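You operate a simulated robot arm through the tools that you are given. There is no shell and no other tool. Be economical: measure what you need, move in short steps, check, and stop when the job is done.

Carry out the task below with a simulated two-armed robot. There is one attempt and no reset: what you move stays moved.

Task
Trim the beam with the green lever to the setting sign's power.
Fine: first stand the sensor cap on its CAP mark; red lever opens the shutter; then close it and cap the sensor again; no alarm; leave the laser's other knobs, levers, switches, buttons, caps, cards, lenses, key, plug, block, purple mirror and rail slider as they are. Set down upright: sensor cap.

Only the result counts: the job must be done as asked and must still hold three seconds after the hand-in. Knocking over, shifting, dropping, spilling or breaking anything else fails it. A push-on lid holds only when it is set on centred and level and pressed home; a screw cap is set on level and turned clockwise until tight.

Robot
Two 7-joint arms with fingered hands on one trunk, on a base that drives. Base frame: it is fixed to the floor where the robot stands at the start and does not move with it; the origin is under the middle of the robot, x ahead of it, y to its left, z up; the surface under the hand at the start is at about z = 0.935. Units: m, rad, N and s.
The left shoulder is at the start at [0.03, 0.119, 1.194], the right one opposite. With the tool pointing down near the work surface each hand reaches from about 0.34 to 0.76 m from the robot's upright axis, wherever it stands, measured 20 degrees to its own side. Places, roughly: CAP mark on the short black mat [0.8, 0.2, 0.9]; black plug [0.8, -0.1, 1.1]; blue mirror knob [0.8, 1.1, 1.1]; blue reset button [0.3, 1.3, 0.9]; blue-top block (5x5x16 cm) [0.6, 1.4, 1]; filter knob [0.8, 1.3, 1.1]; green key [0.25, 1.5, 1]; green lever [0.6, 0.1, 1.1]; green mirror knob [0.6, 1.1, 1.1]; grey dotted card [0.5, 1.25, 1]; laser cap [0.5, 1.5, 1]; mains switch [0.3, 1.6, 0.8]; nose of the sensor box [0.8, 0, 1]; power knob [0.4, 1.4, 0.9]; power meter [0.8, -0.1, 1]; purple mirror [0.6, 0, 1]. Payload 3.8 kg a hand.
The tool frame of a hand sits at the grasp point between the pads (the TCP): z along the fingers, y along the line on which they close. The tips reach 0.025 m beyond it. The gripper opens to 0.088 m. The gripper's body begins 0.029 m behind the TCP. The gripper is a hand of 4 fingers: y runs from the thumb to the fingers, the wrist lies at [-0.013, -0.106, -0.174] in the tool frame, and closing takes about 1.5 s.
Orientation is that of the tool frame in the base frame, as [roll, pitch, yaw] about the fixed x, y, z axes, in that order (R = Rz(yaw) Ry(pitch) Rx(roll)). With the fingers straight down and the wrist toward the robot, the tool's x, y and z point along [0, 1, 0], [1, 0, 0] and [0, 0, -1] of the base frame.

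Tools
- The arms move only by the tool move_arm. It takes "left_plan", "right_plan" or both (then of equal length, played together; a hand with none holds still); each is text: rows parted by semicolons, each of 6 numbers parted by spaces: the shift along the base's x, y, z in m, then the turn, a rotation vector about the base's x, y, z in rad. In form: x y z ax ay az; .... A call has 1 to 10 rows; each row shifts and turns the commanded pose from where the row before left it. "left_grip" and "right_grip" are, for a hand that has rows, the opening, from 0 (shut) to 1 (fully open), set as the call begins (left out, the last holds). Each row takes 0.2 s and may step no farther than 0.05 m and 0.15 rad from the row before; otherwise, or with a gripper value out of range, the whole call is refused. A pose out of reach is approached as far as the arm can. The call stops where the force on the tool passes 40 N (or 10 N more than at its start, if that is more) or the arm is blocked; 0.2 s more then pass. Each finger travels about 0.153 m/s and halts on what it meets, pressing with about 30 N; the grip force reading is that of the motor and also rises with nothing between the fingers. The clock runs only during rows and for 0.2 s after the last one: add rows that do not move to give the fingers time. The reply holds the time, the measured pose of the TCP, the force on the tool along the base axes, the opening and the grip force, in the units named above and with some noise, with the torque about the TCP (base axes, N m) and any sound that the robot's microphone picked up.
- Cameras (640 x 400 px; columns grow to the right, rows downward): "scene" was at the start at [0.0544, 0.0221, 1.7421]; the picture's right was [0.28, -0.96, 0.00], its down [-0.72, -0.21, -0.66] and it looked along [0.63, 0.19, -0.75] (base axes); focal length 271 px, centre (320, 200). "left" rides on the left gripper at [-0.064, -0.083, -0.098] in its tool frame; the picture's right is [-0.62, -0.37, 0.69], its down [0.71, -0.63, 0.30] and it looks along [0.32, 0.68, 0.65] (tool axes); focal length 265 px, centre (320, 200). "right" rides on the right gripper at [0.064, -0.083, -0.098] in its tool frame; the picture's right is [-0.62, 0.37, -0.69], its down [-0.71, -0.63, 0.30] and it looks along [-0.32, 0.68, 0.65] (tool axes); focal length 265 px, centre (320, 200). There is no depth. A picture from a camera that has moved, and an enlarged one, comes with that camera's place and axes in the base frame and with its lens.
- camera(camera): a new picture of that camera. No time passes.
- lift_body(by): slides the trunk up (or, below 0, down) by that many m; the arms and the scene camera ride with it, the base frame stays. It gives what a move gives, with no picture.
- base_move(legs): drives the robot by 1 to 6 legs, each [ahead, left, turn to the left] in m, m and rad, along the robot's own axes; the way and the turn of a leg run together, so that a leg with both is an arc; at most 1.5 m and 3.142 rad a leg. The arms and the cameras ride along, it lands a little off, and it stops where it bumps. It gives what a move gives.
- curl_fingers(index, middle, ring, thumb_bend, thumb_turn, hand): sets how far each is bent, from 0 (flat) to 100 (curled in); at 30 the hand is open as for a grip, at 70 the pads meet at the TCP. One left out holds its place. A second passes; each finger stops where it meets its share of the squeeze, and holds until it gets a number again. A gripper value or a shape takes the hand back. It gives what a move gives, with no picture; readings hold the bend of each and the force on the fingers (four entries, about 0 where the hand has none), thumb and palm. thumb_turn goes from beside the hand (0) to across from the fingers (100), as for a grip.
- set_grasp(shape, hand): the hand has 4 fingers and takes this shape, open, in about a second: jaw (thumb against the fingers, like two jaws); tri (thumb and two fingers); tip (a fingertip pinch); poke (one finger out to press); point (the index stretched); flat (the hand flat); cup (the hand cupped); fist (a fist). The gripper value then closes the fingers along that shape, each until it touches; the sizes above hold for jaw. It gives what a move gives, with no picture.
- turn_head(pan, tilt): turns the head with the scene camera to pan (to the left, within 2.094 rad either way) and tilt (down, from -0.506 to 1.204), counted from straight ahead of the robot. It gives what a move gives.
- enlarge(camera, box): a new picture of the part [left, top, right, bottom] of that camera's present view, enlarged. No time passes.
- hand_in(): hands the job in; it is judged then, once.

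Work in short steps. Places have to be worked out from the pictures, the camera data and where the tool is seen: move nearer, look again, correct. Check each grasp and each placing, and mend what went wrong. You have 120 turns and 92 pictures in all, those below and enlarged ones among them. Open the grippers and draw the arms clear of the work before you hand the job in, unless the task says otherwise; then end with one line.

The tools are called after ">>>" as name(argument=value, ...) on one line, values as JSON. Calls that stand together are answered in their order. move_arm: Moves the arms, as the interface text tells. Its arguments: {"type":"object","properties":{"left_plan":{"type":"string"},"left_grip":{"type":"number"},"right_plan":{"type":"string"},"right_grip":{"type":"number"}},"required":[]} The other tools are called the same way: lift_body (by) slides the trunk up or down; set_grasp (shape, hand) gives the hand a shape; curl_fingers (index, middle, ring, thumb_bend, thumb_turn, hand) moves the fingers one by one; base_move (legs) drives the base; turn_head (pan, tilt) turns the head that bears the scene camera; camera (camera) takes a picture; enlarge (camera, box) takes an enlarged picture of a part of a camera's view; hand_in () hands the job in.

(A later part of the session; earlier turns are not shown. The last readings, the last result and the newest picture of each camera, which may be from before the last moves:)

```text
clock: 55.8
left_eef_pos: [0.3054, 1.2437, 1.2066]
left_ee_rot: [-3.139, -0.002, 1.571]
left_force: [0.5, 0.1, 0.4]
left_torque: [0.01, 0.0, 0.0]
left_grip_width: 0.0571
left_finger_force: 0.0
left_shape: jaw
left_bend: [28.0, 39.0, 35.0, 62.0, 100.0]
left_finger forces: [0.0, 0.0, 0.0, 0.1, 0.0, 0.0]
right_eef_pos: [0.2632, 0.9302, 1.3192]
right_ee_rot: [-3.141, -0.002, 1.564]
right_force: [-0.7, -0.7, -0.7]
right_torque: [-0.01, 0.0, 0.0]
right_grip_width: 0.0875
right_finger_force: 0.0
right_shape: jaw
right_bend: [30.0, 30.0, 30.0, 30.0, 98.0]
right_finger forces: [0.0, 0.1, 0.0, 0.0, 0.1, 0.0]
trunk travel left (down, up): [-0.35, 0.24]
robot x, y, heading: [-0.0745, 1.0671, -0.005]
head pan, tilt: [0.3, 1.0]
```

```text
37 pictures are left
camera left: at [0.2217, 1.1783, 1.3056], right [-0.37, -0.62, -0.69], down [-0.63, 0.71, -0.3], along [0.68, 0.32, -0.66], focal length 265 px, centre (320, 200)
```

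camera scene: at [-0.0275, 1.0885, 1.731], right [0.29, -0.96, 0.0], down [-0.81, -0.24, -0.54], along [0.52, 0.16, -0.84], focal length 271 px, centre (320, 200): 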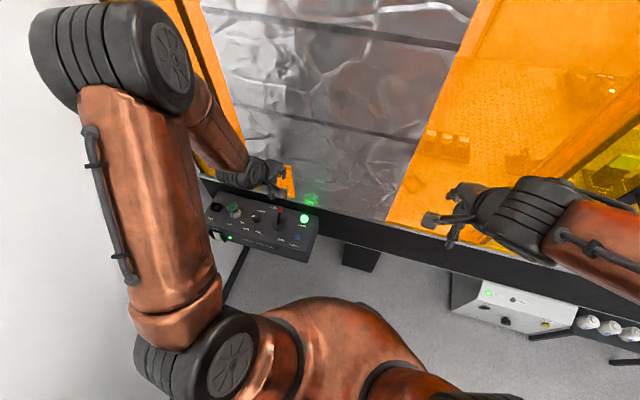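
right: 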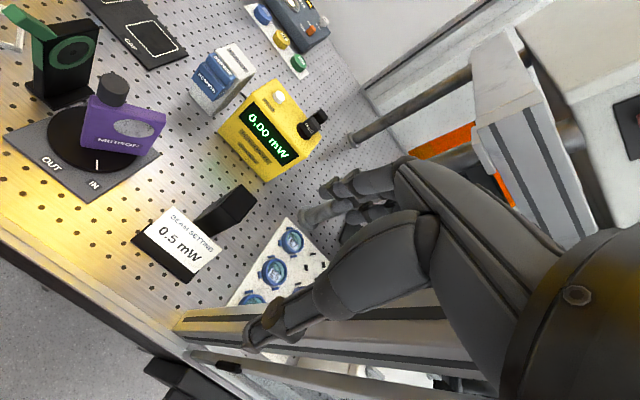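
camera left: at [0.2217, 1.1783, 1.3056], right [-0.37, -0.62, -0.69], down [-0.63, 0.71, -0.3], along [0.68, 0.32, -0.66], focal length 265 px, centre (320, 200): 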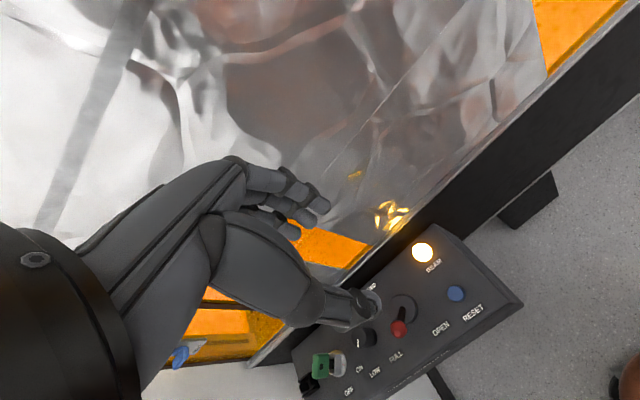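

Shutter stays open, no alarm. I drive back to the right and a bit ahead to face the green lever.

>>> move_arm(left_plan="0 -0.04 0.02 0 0 0; 0 -0.03 0.03 0 0 0; 0 0 0.03 0 0 0")

>>> base_move(legs=[[0, -1.0, 0.006], [0.14, 0, 0]])

>>> turn_head(pan=0.0, tilt=0.85)

>>> camera(camera="scene")

>>> camera(camera="left")

```text
clock: 56.6
left_eef_pos: [0.3085, 1.1749, 1.2885]
left_ee_rot: [-3.14, 0.003, 1.571]
left_force: [0.0, 0.1, 0.8]
left_torque: [0.01, -0.02, 0.02]
left_grip_width: 0.0569
left_finger_force: 0.1
left_shape: jaw
left_bend: [28.0, 39.0, 35.0, 62.0, 100.0]
left_finger forces: [0.0, 0.0, 0.0, 0.0, 0.0, 0.1]
right_eef_pos: [0.2647, 0.9329, 1.319]
right_ee_rot: [-3.141, 0.002, 1.564]
right_force: [0.4, 0.2, 0.5]
right_torque: [-0.01, -0.02, -0.01]
right_grip_width: 0.0879
right_finger_force: 0.1
right_shape: jaw
right_bend: [30.0, 30.0, 30.0, 30.0, 98.0]
right_finger forces: [0.1, 0.0, 0.0, 0.1, 0.0, 0.0]
trunk travel left (down, up): [-0.35, 0.24]
robot x, y, heading: [-0.0736, 1.0676, -0.006]
head pan, tilt: [0.3, 1.0]
```

```text
clock: 62.8
left_eef_pos: [0.4446, 0.1729, 1.2871]
left_ee_rot: [-3.14, 0.0, 1.573]
left_force: [-0.6, 0.9, 0.1]
left_torque: [-0.03, 0.01, 0.02]
left_grip_width: 0.0569
left_finger_force: 0.1
left_shape: jaw
left_bend: [28.0, 39.0, 35.0, 62.0, 100.0]
left_finger forces: [0.1, 0.0, 0.0, 0.1, 0.0, 0.0]
right_eef_pos: [0.4029, -0.0685, 1.3177]
right_ee_rot: [-3.142, -0.001, 1.566]
right_force: [0.4, -0.8, 0.0]
right_torque: [-0.01, -0.03, 0.02]
right_grip_width: 0.0878
right_finger_force: 0.0
right_shape: jaw
right_bend: [30.0, 30.0, 30.0, 30.0, 98.0]
right_finger forces: [0.0, 0.0, 0.0, 0.0, 0.0, 0.1]
trunk travel left (down, up): [-0.35, 0.24]
robot x, y, heading: [0.0634, 0.0657, -0.002]
head pan, tilt: [0.3, 1.0]
```

```text
clock: 63.6
left_eef_pos: [0.4455, 0.1728, 1.2888]
left_ee_rot: [-3.142, 0.0, 1.574]
left_force: [-0.4, 0.2, 0.0]
left_torque: [0.0, -0.01, 0.0]
left_grip_width: 0.0568
left_finger_force: 0.1
left_shape: jaw
left_bend: [28.0, 39.0, 35.0, 62.0, 100.0]
left_finger forces: [0.1, 0.0, 0.0, 0.0, 0.2, 0.0]
right_eef_pos: [0.4014, -0.0679, 1.3187]
right_ee_rot: [3.141, 0.0, 1.567]
right_force: [0.0, 0.2, 0.3]
right_torque: [0.02, -0.02, 0.03]
right_grip_width: 0.0875
right_finger_force: 0.1
right_shape: jaw
right_bend: [30.0, 30.0, 30.0, 30.0, 98.0]
right_finger forces: [0.0, 0.0, 0.0, 0.0, 0.0, 0.0]
trunk travel left (down, up): [-0.35, 0.24]
robot x, y, heading: [0.0651, 0.0649, -0.001]
head pan, tilt: [0.0, 0.85]
```

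```text
36 pictures are left
camera scene: at [0.1205, 0.0672, 1.742], right [0.0, -1.0, 0.0], down [-0.75, 0.0, -0.66], along [0.66, 0.0, -0.75], focal length 271 px, centre (320, 200)
```

scene: 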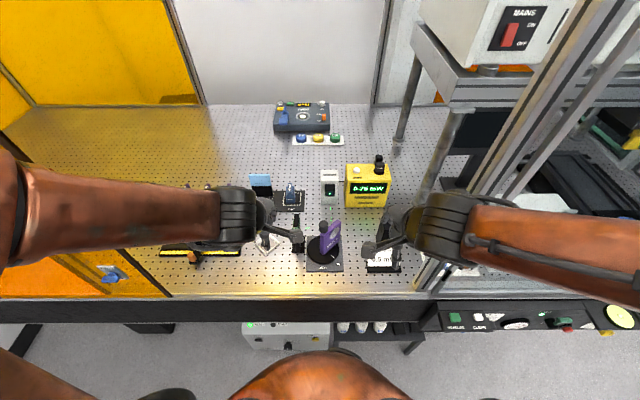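

```text
35 pictures are left
camera left: at [0.3613, 0.1078, 1.3879], right [-0.37, -0.62, -0.69], down [-0.63, 0.71, -0.3], along [0.68, 0.33, -0.65], focal length 265 px, centre (320, 200)
```

left: 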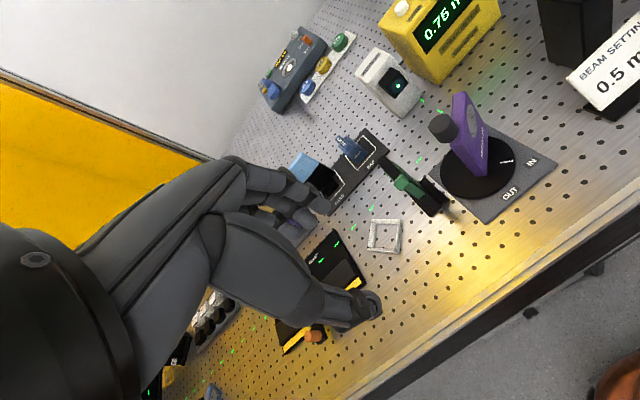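

The meter now reads about 0.75 mW, sign asks 0.5. I zoom on the meter and the green lever.

>>> enlarge(camera="left", box=[340, 0, 540, 250])

>>> enlarge(camera="scene", box=[250, 150, 410, 280])

>>> enlarge(camera="right", box=[0, 0, 320, 200])

```text
1.60 times, centred on (440, 125) of left
camera zoom: at [0.3613, 0.1078, 1.3879], right [-0.37, -0.62, -0.69], down [-0.63, 0.71, -0.3], along [0.68, 0.33, -0.65], focal length 425 px, centre (128, 320)
```

zoom: 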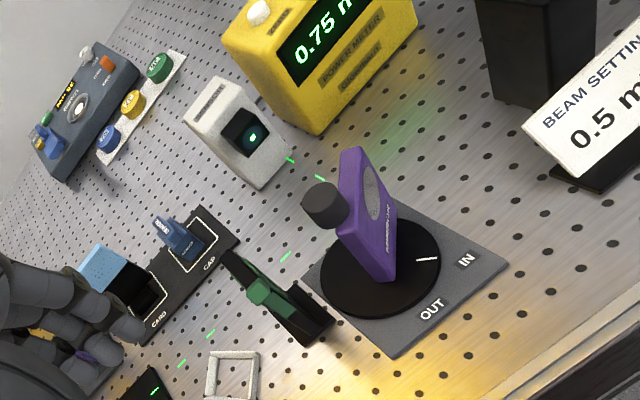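

```text
3.08 times, centred on (330, 215) of scene
camera zoom: at [0.1205, 0.0672, 1.742], right [0.0, -1.0, 0.0], down [-0.75, 0.0, -0.66], along [0.66, 0.0, -0.75], focal length 832 px, centre (289, 154)
```

zoom: 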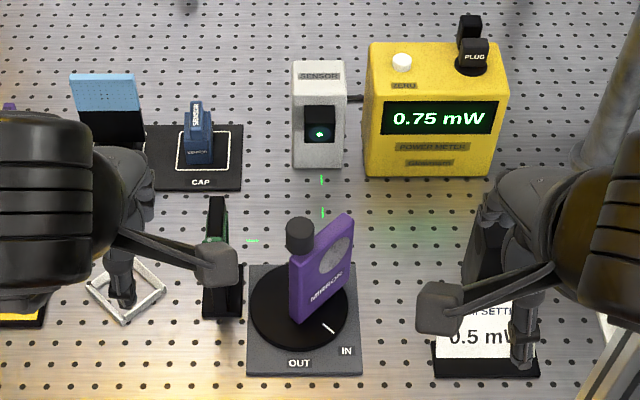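

```text
2.00 times, centred on (160, 100) of right
camera zoom: at [0.3191, -0.0032, 1.4171], right [0.37, -0.62, 0.69], down [-0.63, -0.71, -0.3], along [0.68, -0.33, -0.65], focal length 531 px, centre (640, 400)
```

zoom: 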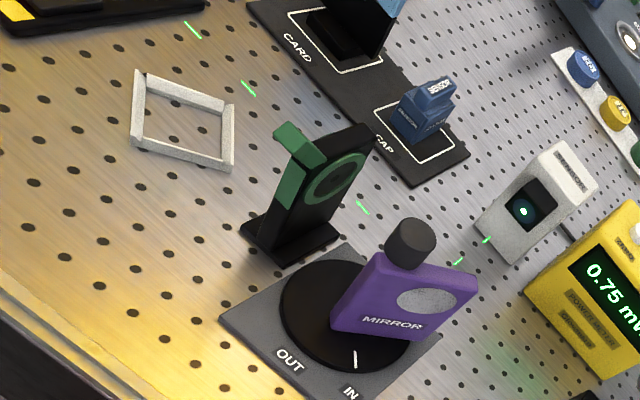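

Cap stands well on its mark. Handle estimated at (0.565, 0.135, 1.10), pivot about (0.615, 0.125, 1.04). I zoom in closely from the right and left cameras.

>>> enlarge(camera="right", box=[110, 50, 200, 140])

>>> enlarge(camera="left", box=[370, 140, 470, 230])

```text
4.44 times, centred on (155, 95) of right
camera zoom: at [0.3191, -0.0032, 1.4171], right [0.37, -0.62, 0.69], down [-0.63, -0.71, -0.3], along [0.68, -0.33, -0.65], focal length 1180 px, centre (1053, 667)
```

zoom: 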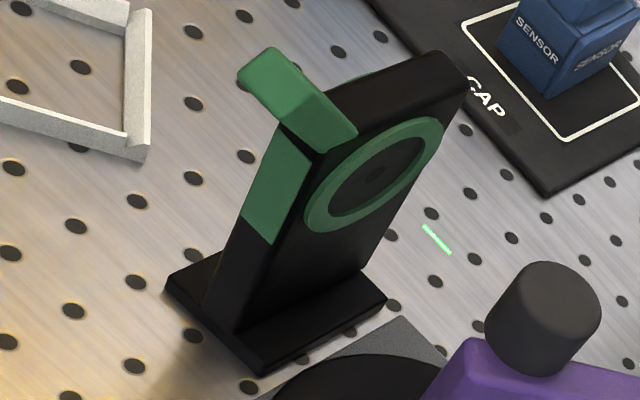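

```text
4.44 times, centred on (420, 185) of left
camera zoom: at [0.3613, 0.1078, 1.3879], right [-0.37, -0.62, -0.69], down [-0.63, 0.71, -0.3], along [0.68, 0.33, -0.65], focal length 1180 px, centre (-124, 267)
```

zoom: 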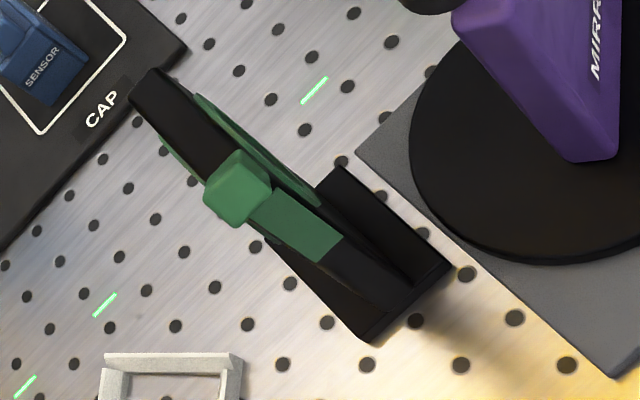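

The lever is a bar pointing up-and-toward me at ~45° from the ring axis, tip around (0.566, 0.14, 1.11), plate top ≈1.082. I'll straddle its tip (thumb −x side, fingers +x side) without going below the plate top; first go above and look.

>>> move_arm(left_plan="0.04 -0.01 -0.01 0 0 0; 0.04 -0.012 -0.02 0 0 0; 0.04 -0.012 -0.02 0 0 0; 0.006 0 -0.04 0 0 0; 0 0 -0.03 0 0 0; 0 0 0 0 0 0", left_grip=0.75)

>>> camera(camera="left")

>>> enlarge(camera="right", box=[60, 0, 320, 160])

```text
clock: 65.0
left_eef_pos: [0.574, 0.1401, 1.1694]
left_ee_rot: [3.141, 0.002, 1.572]
left_force: [0.2, 0.7, 0.6]
left_torque: [-0.01, 0.02, -0.02]
left_grip_width: 0.066
left_finger_force: 0.1
left_shape: jaw
left_bend: [27.0, 36.0, 33.0, 54.0, 99.0]
left_finger forces: [0.0, 0.1, 0.0, 0.1, 0.0, 0.1]
right_eef_pos: [0.4016, -0.0677, 1.3189]
right_ee_rot: [3.14, 0.0, 1.568]
right_force: [0.1, 1.1, -0.4]
right_torque: [-0.02, 0.0, -0.02]
right_grip_width: 0.0875
right_finger_force: 0.1
right_shape: jaw
right_bend: [30.0, 30.0, 30.0, 30.0, 98.0]
right_finger forces: [0.0, 0.0, 0.0, 0.0, 0.0, 0.0]
trunk travel left (down, up): [-0.35, 0.24]
robot x, y, heading: [0.069, 0.0685, -0.003]
head pan, tilt: [0.0, 0.85]
```

```text
29 pictures are left
camera left: at [0.4889, 0.0744, 1.2688], right [-0.37, -0.62, -0.69], down [-0.63, 0.71, -0.3], along [0.68, 0.33, -0.65], focal length 265 px, centre (320, 200)
```

left: 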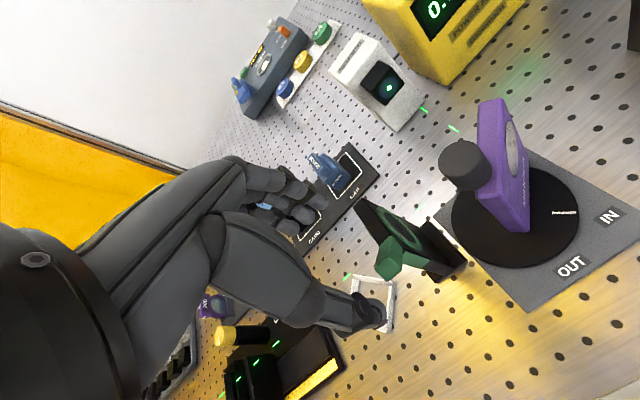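

```text
2.46 times, centred on (190, 80) of right
camera zoom: at [0.3188, -0.0033, 1.4172], right [0.37, -0.62, 0.69], down [-0.63, -0.71, -0.3], along [0.68, -0.33, -0.65], focal length 653 px, centre (640, 495)
```

zoom: 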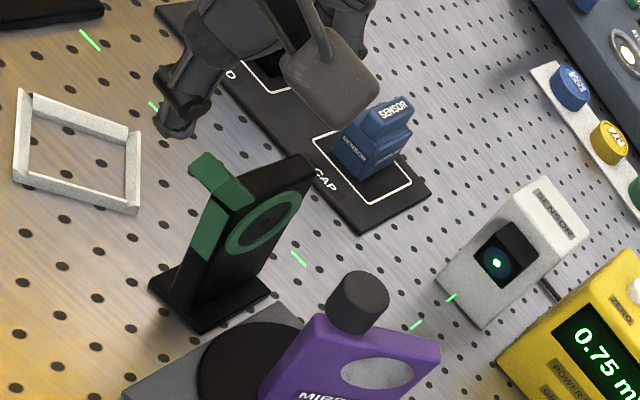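

Handle confirmed at about (0.574, 0.136, 1.10), right below the hand. I lower to straddle it with tips at ~1.093.

>>> move_arm(left_plan="0 -0.003 -0.025 0 0 0; 0 0 -0.015 0 0 0; 0 0 -0.012 0 0 0; 0 0 0 0 0 0")

>>> enlarge(camera="right", box=[60, 0, 320, 160])

```text
clock: 66.0
left_eef_pos: [0.5703, 0.1368, 1.1163]
left_ee_rot: [-3.141, 0.003, 1.574]
left_force: [-1.8, 0.5, -0.2]
left_torque: [-0.03, 0.02, 0.01]
left_grip_width: 0.0661
left_finger_force: 0.0
left_shape: jaw
left_bend: [27.0, 36.0, 33.0, 54.0, 99.0]
left_finger forces: [0.0, 0.0, 0.1, 0.1, 0.0, 0.1]
right_eef_pos: [0.4018, -0.0689, 1.3188]
right_ee_rot: [3.141, 0.001, 1.566]
right_force: [0.9, 0.7, 0.8]
right_torque: [-0.02, 0.0, 0.0]
right_grip_width: 0.0877
right_finger_force: 0.1
right_shape: jaw
right_bend: [30.0, 30.0, 30.0, 30.0, 98.0]
right_finger forces: [0.0, 0.0, 0.0, 0.0, 0.1, 0.0]
trunk travel left (down, up): [-0.35, 0.24]
robot x, y, heading: [0.061, 0.0653, -0.001]
head pan, tilt: [0.0, 0.85]
```

```text
2.46 times, centred on (190, 80) of right
camera zoom: at [0.3191, -0.0032, 1.4171], right [0.37, -0.62, 0.69], down [-0.63, -0.71, -0.3], along [0.68, -0.33, -0.65], focal length 653 px, centre (640, 495)
```

zoom: 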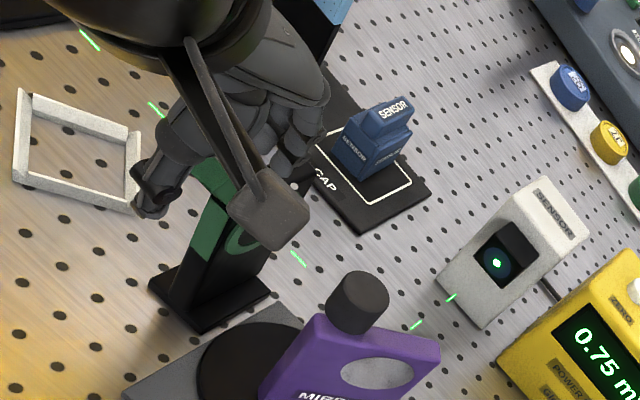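

Handle is straddled, reading still 0.75. I narrow the fingers a little, nudge toward −x and down slightly, and read the meter.

>>> move_arm(left_plan="0 0 0 0 0 0; 0 0 0 0 0 0; -0.004 0 0 0 0 0; -0.004 0 0 0 0 0; -0.004 0 0 0 0 0; 0 0 0 0 0 0", left_grip=0.58)

>>> enlarge(camera="right", box=[60, 0, 320, 160])

```text
clock: 67.4
left_eef_pos: [0.56, 0.1353, 1.1156]
left_ee_rot: [-3.141, 0.0, 1.575]
left_force: [-0.1, -0.7, 0.2]
left_torque: [-0.02, -0.01, -0.01]
left_grip_width: 0.0516
left_finger_force: 0.1
left_shape: jaw
left_bend: [29.0, 41.0, 38.0, 65.0, 100.0]
left_finger forces: [0.0, 0.1, 0.0, 0.1, 0.0, 0.0]
right_eef_pos: [0.4023, -0.069, 1.318]
right_ee_rot: [3.141, 0.0, 1.568]
right_force: [0.3, -0.6, 0.2]
right_torque: [0.01, -0.01, 0.02]
right_grip_width: 0.0879
right_finger_force: 0.0
right_shape: jaw
right_bend: [30.0, 30.0, 30.0, 30.0, 98.0]
right_finger forces: [0.0, 0.0, 0.0, 0.1, 0.0, 0.1]
trunk travel left (down, up): [-0.35, 0.24]
robot x, y, heading: [0.0627, 0.0658, -0.002]
head pan, tilt: [0.0, 0.85]
```

```text
2.46 times, centred on (190, 80) of right
camera zoom: at [0.3192, -0.0032, 1.4171], right [0.37, -0.62, 0.69], down [-0.63, -0.71, -0.3], along [0.68, -0.33, -0.65], focal length 653 px, centre (640, 495)
```

zoom: 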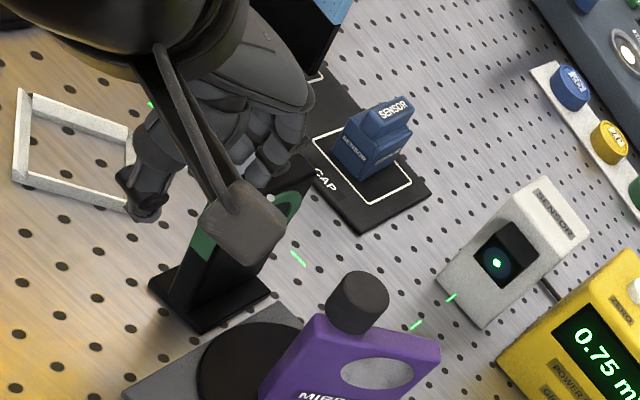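

No contact yet (force ~0). I continue −x by 12 mm, watching finger forces.

>>> move_arm(left_plan="-0.004 0 0 0 0 0; -0.004 0 0 0 0 0; -0.004 0 0 0 0 0; 0 0 0 0 0 0")

>>> enlarge(camera="right", box=[60, 0, 320, 160])

```text
clock: 68.4
left_eef_pos: [0.5495, 0.1357, 1.1174]
left_ee_rot: [-3.14, 0.0, 1.573]
left_force: [4.7, 0.2, 2.4]
left_torque: [0.01, -0.17, -0.05]
left_grip_width: 0.0546
left_finger_force: 0.1
left_shape: jaw
left_bend: [28.0, 39.0, 38.0, 65.0, 100.0]
left_finger forces: [2.2, 2.9, 0.0, 0.0, 0.0, 0.0]
right_eef_pos: [0.4028, -0.0673, 1.3187]
right_ee_rot: [-3.14, 0.0, 1.567]
right_force: [0.0, -0.3, 0.0]
right_torque: [-0.03, 0.0, 0.02]
right_grip_width: 0.0877
right_finger_force: 0.0
right_shape: jaw
right_bend: [30.0, 30.0, 30.0, 30.0, 98.0]
right_finger forces: [0.0, 0.0, 0.0, 0.0, 0.0, 0.0]
trunk travel left (down, up): [-0.35, 0.24]
robot x, y, heading: [0.0602, 0.0707, -0.0]
head pan, tilt: [0.0, 0.85]
```

```text
2.46 times, centred on (190, 80) of right
camera zoom: at [0.3198, -0.0034, 1.417], right [0.37, -0.62, 0.69], down [-0.63, -0.71, -0.3], along [0.68, -0.33, -0.65], focal length 653 px, centre (640, 495)
```

zoom: 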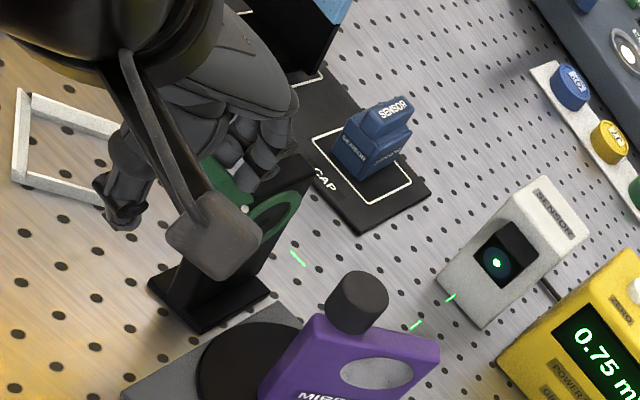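

Contact (≈5 N) with no change yet. I push a bit further −x with slight downward arc.

>>> move_arm(left_plan="-0.004 0 -0.001 0 0 0; -0.004 0 -0.002 0 0 0; 0 0 0 0 0 0")

>>> enlarge(camera="right", box=[60, 0, 320, 160])

```text
clock: 69.2
left_eef_pos: [0.5404, 0.1356, 1.1145]
left_ee_rot: [3.138, 0.001, 1.575]
left_force: [12.0, -2.0, 16.8]
left_torque: [0.05, -0.91, -0.12]
left_grip_width: 0.0584
left_finger_force: 0.1
left_shape: jaw
left_bend: [25.0, 32.0, 38.0, 65.0, 100.0]
left_finger forces: [6.1, 12.3, 0.0, 0.1, 0.0, 0.0]
right_eef_pos: [0.4019, -0.0692, 1.3184]
right_ee_rot: [-3.141, -0.001, 1.567]
right_force: [0.0, -0.3, -0.1]
right_torque: [-0.01, -0.02, 0.01]
right_grip_width: 0.0875
right_finger_force: 0.1
right_shape: jaw
right_bend: [30.0, 30.0, 30.0, 30.0, 98.0]
right_finger forces: [0.0, 0.1, 0.0, 0.0, 0.0, 0.0]
trunk travel left (down, up): [-0.35, 0.24]
robot x, y, heading: [0.0632, 0.0683, 0.002]
head pan, tilt: [0.0, 0.85]
```

```text
2.46 times, centred on (190, 80) of right
camera zoom: at [0.3196, -0.0038, 1.4171], right [0.37, -0.62, 0.69], down [-0.63, -0.71, -0.3], along [0.68, -0.33, -0.65], focal length 653 px, centre (640, 495)
```

zoom: 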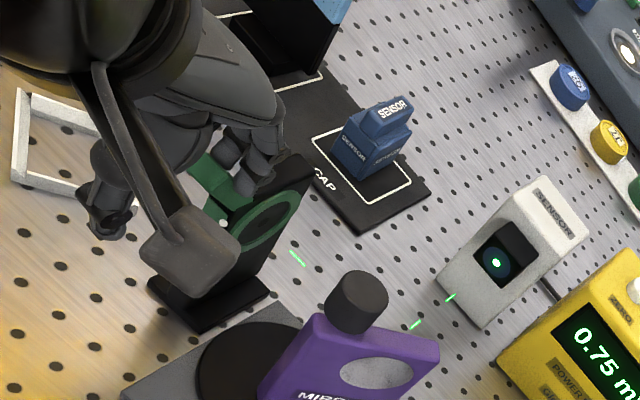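

Still 0.75 at ~20 N, so this is not a free direction; a white dot shows on the strip. I back off, rise, and take a close look at the mechanism.

>>> move_arm(left_plan="0.008 0 0.002 0 0 0; 0.012 0 0.01 0 0 0; 0 0 0.04 0 0 0; -0.04 -0.005 0.02 0 0 0; -0.04 -0.01 0.01 0 0 0; -0.04 -0.015 0 0 0 0")

>>> enlarge(camera="left", box=[340, 100, 480, 240])

>>> enlarge(camera="right", box=[110, 50, 200, 140])

```text
clock: 70.6
left_eef_pos: [0.4375, 0.1075, 1.1947]
left_ee_rot: [-3.141, 0.0, 1.577]
left_force: [-0.2, -0.1, 0.1]
left_torque: [0.01, 0.0, 0.0]
left_grip_width: 0.0516
left_finger_force: 0.0
left_shape: jaw
left_bend: [74.0, 41.0, 38.0, 65.0, 100.0]
left_finger forces: [0.1, 0.0, 0.2, 0.1, 0.0, 0.0]
right_eef_pos: [0.4013, -0.0702, 1.3186]
right_ee_rot: [-3.141, -0.001, 1.568]
right_force: [-0.5, -1.4, 0.0]
right_torque: [0.01, 0.01, -0.02]
right_grip_width: 0.0877
right_finger_force: 0.1
right_shape: jaw
right_bend: [30.0, 30.0, 30.0, 30.0, 98.0]
right_finger forces: [0.0, 0.1, 0.0, 0.0, 0.0, 0.0]
trunk travel left (down, up): [-0.35, 0.24]
robot x, y, heading: [0.0662, 0.0644, -0.0]
head pan, tilt: [0.0, 0.85]
```

```text
2.86 times, centred on (410, 170) of left
camera zoom: at [0.3516, 0.042, 1.2946], right [-0.37, -0.62, -0.69], down [-0.63, 0.71, -0.3], along [0.68, 0.33, -0.65], focal length 758 px, centre (63, 286)
```

zoom: 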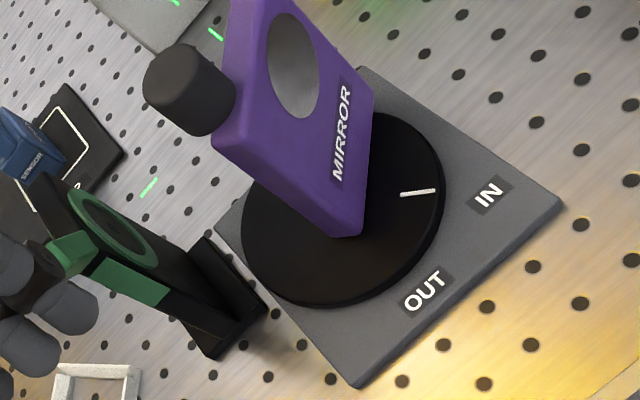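

```text
4.44 times, centred on (155, 95) of right
camera zoom: at [0.3179, -0.004, 1.4173], right [0.37, -0.62, 0.69], down [-0.63, -0.71, -0.3], along [0.68, -0.33, -0.65], focal length 1180 px, centre (1053, 667)
```

zoom: 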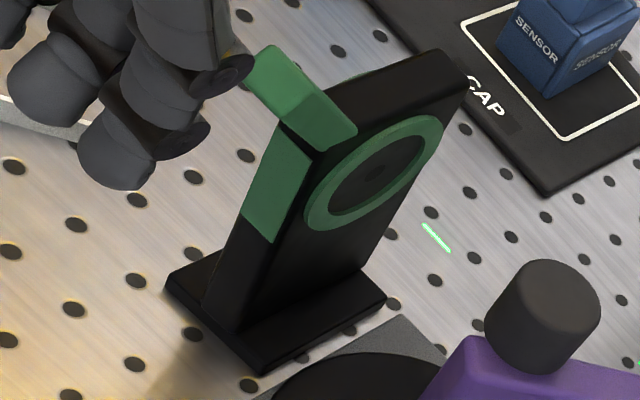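

The lever hasn't moved, and the stand neither. So −x is the end stop; I straddle again with a wider opening and push +x with the thumb.

>>> move_arm(left_plan="0 0.01 0.02 0 0 0; 0.045 0.01 0 0 0 0; 0.045 0.009 0 0 0 0; 0.045 0 -0.015 0 0 0; 0 0 -0.04 0 0 0; 0 0 -0.04 0 0 0; 0.005 0 0 0 0 0; 0.005 0 0 0 0 0; 0 0 0 0 0 0", left_grip=0.75)

>>> enlarge(camera="right", box=[60, 0, 320, 160])

```text
clock: 72.6
left_eef_pos: [0.5839, 0.1356, 1.1192]
left_ee_rot: [-3.142, -0.001, 1.574]
left_force: [1.6, 0.3, -0.2]
left_torque: [-0.03, 0.02, 0.01]
left_grip_width: 0.0656
left_finger_force: 0.1
left_shape: jaw
left_bend: [27.0, 36.0, 33.0, 54.0, 99.0]
left_finger forces: [0.1, 0.0, 0.0, 0.1, 0.0, 0.0]
right_eef_pos: [0.4027, -0.069, 1.3194]
right_ee_rot: [3.141, 0.0, 1.567]
right_force: [-0.4, 0.2, -0.4]
right_torque: [0.0, 0.0, 0.03]
right_grip_width: 0.0877
right_finger_force: 0.1
right_shape: jaw
right_bend: [30.0, 30.0, 30.0, 30.0, 98.0]
right_finger forces: [0.0, 0.0, 0.1, 0.0, 0.1, 0.1]
trunk travel left (down, up): [-0.35, 0.24]
robot x, y, heading: [0.0637, 0.0611, -0.003]
head pan, tilt: [0.0, 0.85]
```

```text
2.46 times, centred on (190, 80) of right
camera zoom: at [0.3192, -0.0033, 1.4171], right [0.37, -0.62, 0.69], down [-0.63, -0.71, -0.3], along [0.68, -0.33, -0.65], focal length 653 px, centre (640, 495)
```

zoom: 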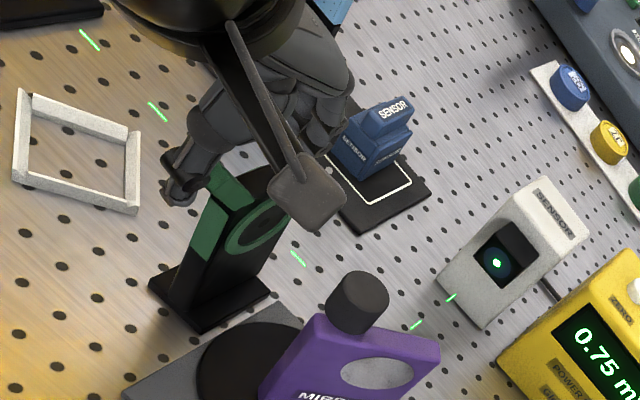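

The thumb is right at the handle's front. I push +x by 10 mm and read.

>>> move_arm(left_plan="0.004 0 0 0 0 0; 0.003 0 0 0 0 0; 0.003 0 0 0 0 0; 0 0 0 0 0 0")

>>> enlarge(camera="right", box=[60, 0, 320, 160])

```text
clock: 73.6
left_eef_pos: [0.594, 0.1353, 1.1206]
left_ee_rot: [-3.141, 0.0, 1.575]
left_force: [0.7, 0.3, -0.3]
left_torque: [-0.03, -0.01, -0.02]
left_grip_width: 0.066
left_finger_force: 0.1
left_shape: jaw
left_bend: [27.0, 36.0, 33.0, 54.0, 99.0]
left_finger forces: [0.1, 0.0, 0.1, 0.0, 0.0, 0.0]
right_eef_pos: [0.4018, -0.0693, 1.3178]
right_ee_rot: [3.14, 0.001, 1.567]
right_force: [-0.4, -0.3, -0.5]
right_torque: [0.02, 0.0, -0.01]
right_grip_width: 0.0878
right_finger_force: 0.0
right_shape: jaw
right_bend: [30.0, 30.0, 30.0, 30.0, 98.0]
right_finger forces: [0.0, 0.1, 0.0, 0.0, 0.0, 0.1]
trunk travel left (down, up): [-0.35, 0.24]
robot x, y, heading: [0.0615, 0.0679, -0.001]
head pan, tilt: [0.0, 0.85]
```

```text
2.46 times, centred on (190, 80) of right
camera zoom: at [0.3191, -0.0033, 1.4171], right [0.37, -0.62, 0.69], down [-0.63, -0.71, -0.3], along [0.68, -0.33, -0.65], focal length 653 px, centre (640, 495)
```

zoom: 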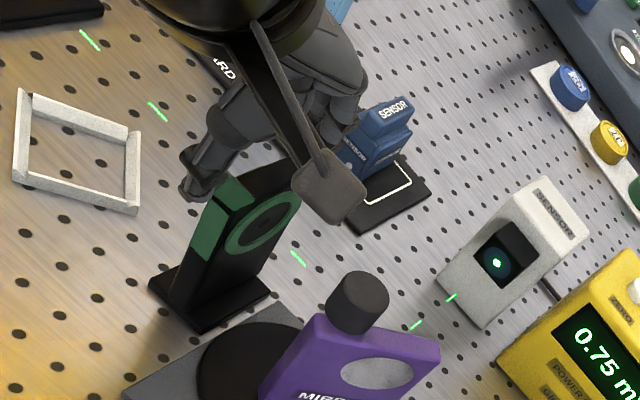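

No force yet. I continue +x another 12 mm and check forces before spending a picture.

>>> move_arm(left_plan="0.004 0 0 0 0 0; 0.004 0 0 0 0 0; 0.004 0 0 0 0 0; 0 0 0 0 0 0")

```text
clock: 74.6
left_eef_pos: [0.6046, 0.1337, 1.119]
left_ee_rot: [3.141, 0.0, 1.574]
left_force: [-3.2, -0.7, 2.6]
left_torque: [0.01, 0.19, 0.0]
left_grip_width: 0.0672
left_finger_force: 0.0
left_shape: jaw
left_bend: [27.0, 36.0, 33.0, 50.0, 99.0]
left_finger forces: [0.0, 0.1, 0.0, 0.2, 4.5, 0.0]
right_eef_pos: [0.4014, -0.0674, 1.3199]
right_ee_rot: [-3.142, 0.0, 1.567]
right_force: [0.0, -0.5, 0.2]
right_torque: [0.03, 0.01, -0.01]
right_grip_width: 0.0877
right_finger_force: 0.1
right_shape: jaw
right_bend: [30.0, 30.0, 30.0, 30.0, 98.0]
right_finger forces: [0.1, 0.1, 0.0, 0.0, 0.0, 0.0]
trunk travel left (down, up): [-0.35, 0.24]
robot x, y, heading: [0.0622, 0.0683, -0.0]
head pan, tilt: [0.0, 0.85]
```

Thumb contact (4.5 N). I push 6 mm more and read.

>>> move_arm(left_plan="0.003 0 0.001 0 0 0; 0.003 0 0.001 0 0 0; 0 0 0 0 0 0")

>>> enlarge(camera="right", box=[60, 0, 320, 160])

```text
clock: 75.4
left_eef_pos: [0.6103, 0.134, 1.1226]
left_ee_rot: [3.141, 0.001, 1.574]
left_force: [-4.6, 0.3, 6.2]
left_torque: [-0.01, 0.36, 0.01]
left_grip_width: 0.0682
left_finger_force: 0.1
left_shape: jaw
left_bend: [27.0, 36.0, 33.0, 47.0, 99.0]
left_finger forces: [0.0, 0.0, 0.1, 0.0, 7.9, 0.1]
right_eef_pos: [0.4004, -0.0685, 1.319]
right_ee_rot: [3.141, 0.0, 1.567]
right_force: [0.3, 0.2, -1.1]
right_torque: [0.01, 0.02, -0.01]
right_grip_width: 0.0876
right_finger_force: 0.0
right_shape: jaw
right_bend: [30.0, 30.0, 30.0, 30.0, 98.0]
right_finger forces: [0.1, 0.0, 0.0, 0.0, 0.0, 0.0]
trunk travel left (down, up): [-0.35, 0.24]
robot x, y, heading: [0.0635, 0.0682, -0.009]
head pan, tilt: [0.0, 0.85]
```

```text
2.46 times, centred on (190, 80) of right
camera zoom: at [0.3177, -0.0034, 1.4174], right [0.37, -0.62, 0.69], down [-0.63, -0.71, -0.3], along [0.68, -0.33, -0.65], focal length 653 px, centre (640, 495)
```

zoom: 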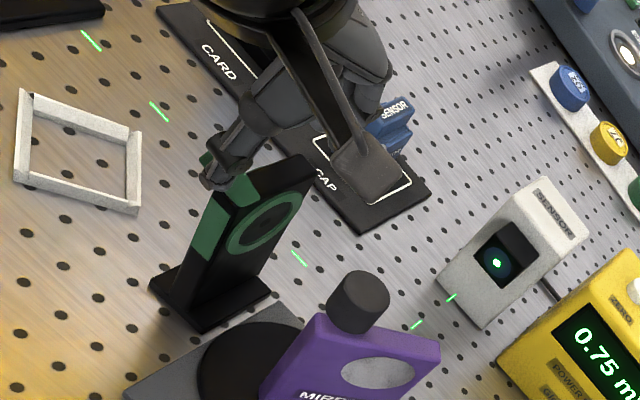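

The thumb is riding over the handle's tip. I back off, go 18 mm lower, and push +x again.

>>> move_arm(left_plan="-0.01 0 0.012 0 0 0; -0.03 0 0 0 0 0; -0.003 0 -0.015 0 0 0; 0 0 -0.015 0 0 0; 0.005 0 0 0 0 0; 0.005 0 0 0 0 0; 0.005 0 0 0 0 0; 0 0 0 0 0 0")

>>> enlarge(camera="right", box=[60, 0, 320, 160])

```text
clock: 77.2
left_eef_pos: [0.5844, 0.1358, 1.1025]
left_ee_rot: [-3.139, 0.001, 1.575]
left_force: [-0.6, -0.4, 0.9]
left_torque: [0.01, 0.0, -0.03]
left_grip_width: 0.0659
left_finger_force: 0.1
left_shape: jaw
left_bend: [27.0, 36.0, 33.0, 54.0, 99.0]
left_finger forces: [0.0, 0.0, 0.0, 0.1, 0.0, 0.1]
right_eef_pos: [0.4019, -0.0683, 1.3191]
right_ee_rot: [-3.14, 0.001, 1.567]
right_force: [0.1, -0.9, 0.4]
right_torque: [0.02, -0.02, 0.01]
right_grip_width: 0.0877
right_finger_force: 0.0
right_shape: jaw
right_bend: [30.0, 30.0, 30.0, 30.0, 98.0]
right_finger forces: [0.1, 0.0, 0.0, 0.0, 0.0, 0.0]
trunk travel left (down, up): [-0.35, 0.24]
robot x, y, heading: [0.0613, 0.0635, 0.002]
head pan, tilt: [0.0, 0.85]
```

```text
2.46 times, centred on (190, 80) of right
camera zoom: at [0.3191, -0.0033, 1.4171], right [0.37, -0.62, 0.69], down [-0.63, -0.71, -0.3], along [0.68, -0.33, -0.65], focal length 653 px, centre (640, 495)
```

zoom: 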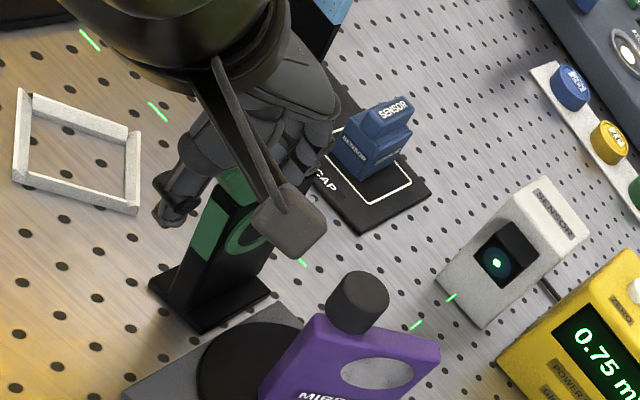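

Thumb is now in front of the handle. I push +x step by step, watching force.

>>> move_arm(left_plan="0.004 0 0 0 0 0; 0.004 0 0 0 0 0; 0.004 0 0 0 0 0; 0.003 0 0 0 0 0; 0 0 0 0 0 0")

>>> enlarge(camera="right", box=[60, 0, 320, 160])

```text
clock: 78.4
left_eef_pos: [0.6003, 0.1352, 1.1049]
left_ee_rot: [-3.139, 0.001, 1.573]
left_force: [0.6, 0.0, -0.6]
left_torque: [0.0, 0.03, 0.01]
left_grip_width: 0.0658
left_finger_force: 0.1
left_shape: jaw
left_bend: [27.0, 36.0, 33.0, 54.0, 99.0]
left_finger forces: [0.0, 0.0, 0.0, 0.0, 0.0, 0.1]
right_eef_pos: [0.4021, -0.0686, 1.3193]
right_ee_rot: [-3.141, 0.0, 1.568]
right_force: [-0.8, 1.3, 0.5]
right_torque: [-0.02, 0.01, 0.02]
right_grip_width: 0.0876
right_finger_force: 0.1
right_shape: jaw
right_bend: [30.0, 30.0, 30.0, 30.0, 98.0]
right_finger forces: [0.0, 0.1, 0.0, 0.0, 0.0, 0.0]
trunk travel left (down, up): [-0.35, 0.24]
robot x, y, heading: [0.061, 0.0686, -0.001]
head pan, tilt: [0.0, 0.85]
```

```text
2.46 times, centred on (190, 80) of right
camera zoom: at [0.3191, -0.0032, 1.4171], right [0.37, -0.62, 0.69], down [-0.63, -0.71, -0.3], along [0.68, -0.33, -0.65], focal length 653 px, centre (640, 495)
```

zoom: 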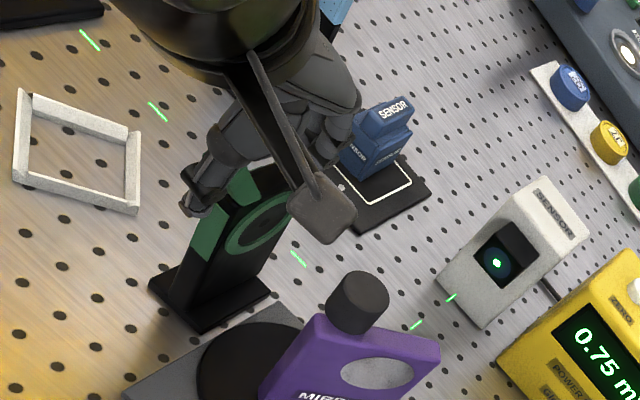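

No contact yet; I push 10 mm more, checking forces only.

>>> move_arm(left_plan="0.004 0 0 0 0 0; 0.003 0 0 0 0 0; 0.003 0 0 0 0 0; 0 0 0 0 0 0")

```text
clock: 79.4
left_eef_pos: [0.6087, 0.1356, 1.1045]
left_ee_rot: [3.14, 0.0, 1.574]
left_force: [-1.2, -0.7, 1.2]
left_torque: [-0.01, 0.06, 0.02]
left_grip_width: 0.0662
left_finger_force: 0.1
left_shape: jaw
left_bend: [27.0, 36.0, 33.0, 53.0, 99.0]
left_finger forces: [0.0, 0.1, 0.0, 0.1, 1.6, 0.0]
right_eef_pos: [0.402, -0.0683, 1.3189]
right_ee_rot: [3.141, 0.0, 1.568]
right_force: [-0.3, 0.2, -0.2]
right_torque: [-0.01, 0.01, 0.02]
right_grip_width: 0.0877
right_finger_force: 0.1
right_shape: jaw
right_bend: [30.0, 30.0, 30.0, 30.0, 98.0]
right_finger forces: [0.0, 0.0, 0.0, 0.1, 0.1, 0.0]
trunk travel left (down, up): [-0.35, 0.24]
robot x, y, heading: [0.061, 0.0681, -0.006]
head pan, tilt: [0.0, 0.85]
```

Light contact (1.6 N). Push 8 mm more, then read.

>>> move_arm(left_plan="0.004 0 0 0 0 0; 0.004 0 0 0 0 0; 0 0 0 0 0 0")

>>> enlarge(camera="right", box=[60, 0, 320, 160])

```text
clock: 80.2
left_eef_pos: [0.6168, 0.1355, 1.1039]
left_ee_rot: [-3.141, -0.001, 1.573]
left_force: [-4.2, 0.3, 7.4]
left_torque: [0.0, 0.29, 0.04]
left_grip_width: 0.0668
left_finger_force: 0.1
left_shape: jaw
left_bend: [27.0, 36.0, 33.0, 51.0, 99.0]
left_finger forces: [0.0, 0.0, 0.0, 0.0, 6.3, 0.0]
right_eef_pos: [0.4006, -0.0674, 1.3191]
right_ee_rot: [3.142, 0.0, 1.568]
right_force: [0.8, -0.2, 0.4]
right_torque: [0.02, -0.02, 0.01]
right_grip_width: 0.0876
right_finger_force: 0.1
right_shape: jaw
right_bend: [30.0, 30.0, 30.0, 30.0, 98.0]
right_finger forces: [0.0, 0.0, 0.1, 0.0, 0.0, 0.0]
trunk travel left (down, up): [-0.35, 0.24]
robot x, y, heading: [0.0649, 0.0684, 0.001]
head pan, tilt: [0.0, 0.85]
```

```text
2.46 times, centred on (190, 80) of right
camera zoom: at [0.3176, -0.0035, 1.4174], right [0.37, -0.62, 0.69], down [-0.63, -0.71, -0.3], along [0.68, -0.33, -0.65], focal length 653 px, centre (640, 495)
```

zoom: 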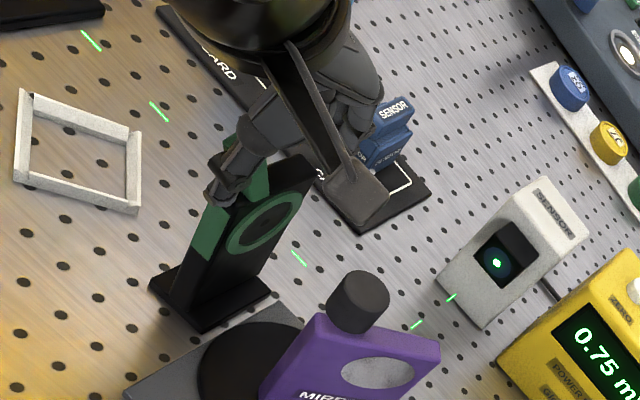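

The handle has rotated a little toward +x (tip shifted), reading still 0.75. I keep going 10 mm.

>>> move_arm(left_plan="0.004 0 0 0 0 0; 0.003 0 0 0 0 0; 0.003 0 0 0 0 0; 0 0 0 0 0 0")

>>> enlarge(camera="right", box=[60, 0, 320, 160])

```text
clock: 81.2
left_eef_pos: [0.6279, 0.1342, 1.1036]
left_ee_rot: [3.14, -0.002, 1.574]
left_force: [0.1, 0.5, 0.7]
left_torque: [0.0, 0.04, 0.01]
left_grip_width: 0.0662
left_finger_force: 0.1
left_shape: jaw
left_bend: [27.0, 36.0, 33.0, 53.0, 99.0]
left_finger forces: [0.1, 0.1, 0.0, 0.0, 1.0, 0.0]
right_eef_pos: [0.4022, -0.0679, 1.3191]
right_ee_rot: [-3.14, 0.001, 1.566]
right_force: [0.3, -0.6, 0.4]
right_torque: [0.04, -0.02, 0.01]
right_grip_width: 0.0877
right_finger_force: 0.1
right_shape: jaw
right_bend: [30.0, 30.0, 30.0, 30.0, 98.0]
right_finger forces: [0.0, 0.0, 0.0, 0.0, 0.0, 0.1]
trunk travel left (down, up): [-0.35, 0.24]
robot x, y, heading: [0.0643, 0.0674, -0.004]
head pan, tilt: [0.0, 0.85]
```

```text
2.46 times, centred on (190, 80) of right
camera zoom: at [0.3192, -0.0033, 1.4171], right [0.37, -0.62, 0.69], down [-0.63, -0.71, -0.3], along [0.68, -0.33, -0.65], focal length 653 px, centre (640, 495)
```

zoom: 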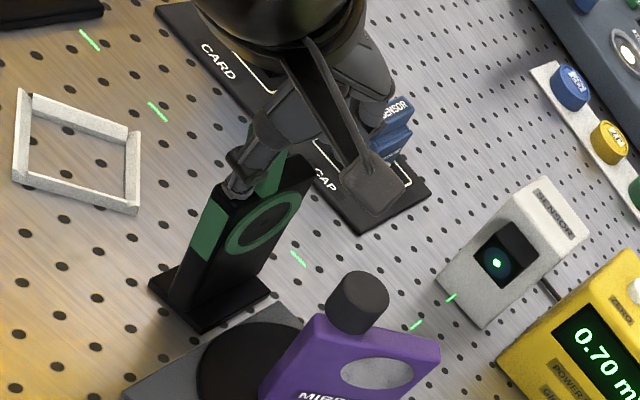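

Reading dropped to 0.70: right direction. I continue 6 mm.

>>> move_arm(left_plan="0.003 0 0 0 0 0; 0.003 0 0 0 0 0; 0 0 0 0 0 0")

>>> enlarge(camera="right", box=[60, 0, 320, 160])

```text
clock: 82.0
left_eef_pos: [0.6324, 0.1342, 1.1037]
left_ee_rot: [-3.141, -0.001, 1.573]
left_force: [0.2, 0.5, 1.5]
left_torque: [0.02, 0.0, 0.0]
left_grip_width: 0.0663
left_finger_force: 0.0
left_shape: jaw
left_bend: [27.0, 36.0, 33.0, 54.0, 99.0]
left_finger forces: [0.0, 0.0, 0.0, 0.1, 0.5, 0.1]
right_eef_pos: [0.4024, -0.0686, 1.3183]
right_ee_rot: [-3.141, -0.001, 1.567]
right_force: [0.1, 0.1, -0.7]
right_torque: [-0.02, -0.01, 0.01]
right_grip_width: 0.0876
right_finger_force: 0.0
right_shape: jaw
right_bend: [30.0, 30.0, 30.0, 30.0, 98.0]
right_finger forces: [0.0, 0.0, 0.0, 0.0, 0.0, 0.0]
trunk travel left (down, up): [-0.35, 0.24]
robot x, y, heading: [0.0619, 0.0693, -0.004]
head pan, tilt: [0.0, 0.85]
```

```text
2.46 times, centred on (190, 80) of right
camera zoom: at [0.3189, -0.0032, 1.4171], right [0.37, -0.62, 0.69], down [-0.63, -0.71, -0.3], along [0.68, -0.33, -0.65], focal length 653 px, centre (640, 495)
```

zoom: 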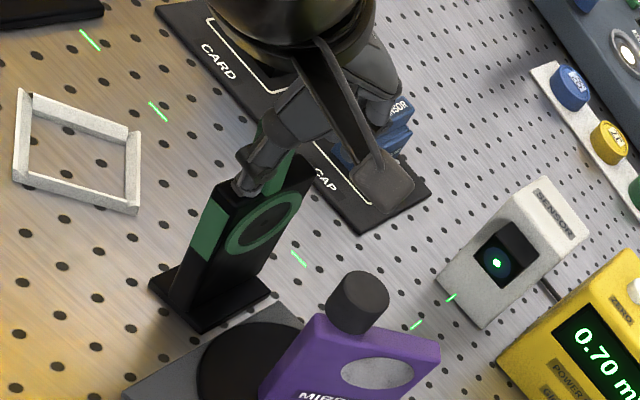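

Contact only just remade (0.70). I continue 8 mm.

>>> move_arm(left_plan="0.003 0 0 0 0 0; 0.003 0 0 0 0 0; 0.002 0 0 0 0 0; 0 0 0 0 0 0")

>>> enlarge(camera="right", box=[120, 20, 320, 160])

```text
clock: 83.0
left_eef_pos: [0.6415, 0.1354, 1.1053]
left_ee_rot: [3.141, 0.001, 1.574]
left_force: [-0.6, -0.4, 0.8]
left_torque: [-0.01, 0.06, 0.0]
left_grip_width: 0.0659
left_finger_force: 0.1
left_shape: jaw
left_bend: [27.0, 36.0, 33.0, 54.0, 99.0]
left_finger forces: [0.0, 0.0, 0.0, 0.0, 0.4, 0.0]
right_eef_pos: [0.4025, -0.0673, 1.3183]
right_ee_rot: [3.142, -0.001, 1.568]
right_force: [0.1, 0.8, -0.3]
right_torque: [0.01, -0.02, -0.01]
right_grip_width: 0.0879
right_finger_force: 0.1
right_shape: jaw
right_bend: [30.0, 30.0, 30.0, 30.0, 98.0]
right_finger forces: [0.0, 0.1, 0.1, 0.0, 0.0, 0.0]
trunk travel left (down, up): [-0.35, 0.24]
robot x, y, heading: [0.0649, 0.0636, -0.001]
head pan, tilt: [0.0, 0.85]
```

```text
2.86 times, centred on (220, 90) of right
camera zoom: at [0.319, -0.0033, 1.4171], right [0.37, -0.62, 0.69], down [-0.63, -0.71, -0.3], along [0.68, -0.33, -0.65], focal length 758 px, centre (606, 514)
```

zoom: 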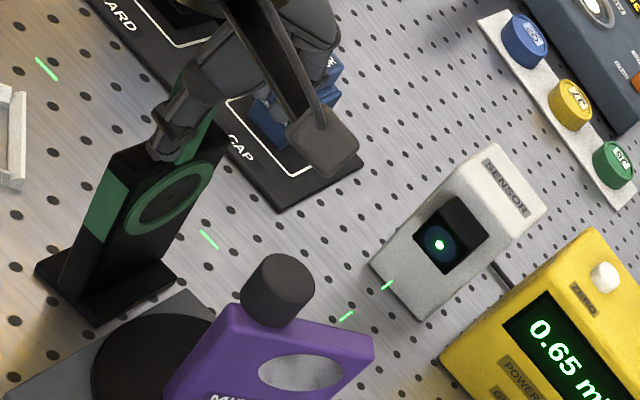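

0.65 now (≈0.05 per 9 mm). I push 14 mm more.

>>> move_arm(left_plan="0.003 0 0 0 0 0; 0.003 0 0 0 0 0; 0.003 0 0 0 0 0; 0.003 0 0 0 0 0; 0.002 0 0 0 0 0; 0 0 0 0 0 0")

>>> enlarge(camera="right", box=[120, 20, 320, 160])

```text
clock: 84.4
left_eef_pos: [0.6552, 0.1356, 1.1035]
left_ee_rot: [3.141, 0.0, 1.576]
left_force: [-0.8, -0.4, -0.2]
left_torque: [0.0, -0.01, 0.0]
left_grip_width: 0.066
left_finger_force: 0.0
left_shape: jaw
left_bend: [27.0, 36.0, 33.0, 53.0, 99.0]
left_finger forces: [0.0, 0.0, 0.0, 0.0, 0.5, 0.0]
right_eef_pos: [0.4021, -0.069, 1.3185]
right_ee_rot: [-3.141, 0.0, 1.567]
right_force: [-0.9, 0.4, -0.8]
right_torque: [0.02, 0.0, 0.0]
right_grip_width: 0.0878
right_finger_force: 0.1
right_shape: jaw
right_bend: [30.0, 30.0, 30.0, 30.0, 98.0]
right_finger forces: [0.0, 0.0, 0.1, 0.0, 0.0, 0.1]
trunk travel left (down, up): [-0.35, 0.24]
robot x, y, heading: [0.0646, 0.0694, -0.002]
head pan, tilt: [0.0, 0.85]
```

```text
2.86 times, centred on (220, 90) of right
camera zoom: at [0.319, -0.0032, 1.4171], right [0.37, -0.62, 0.69], down [-0.63, -0.71, -0.3], along [0.68, -0.33, -0.65], focal length 758 px, centre (606, 514)
```

zoom: 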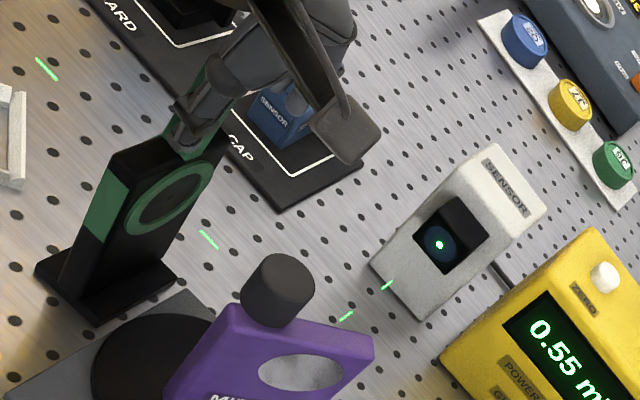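

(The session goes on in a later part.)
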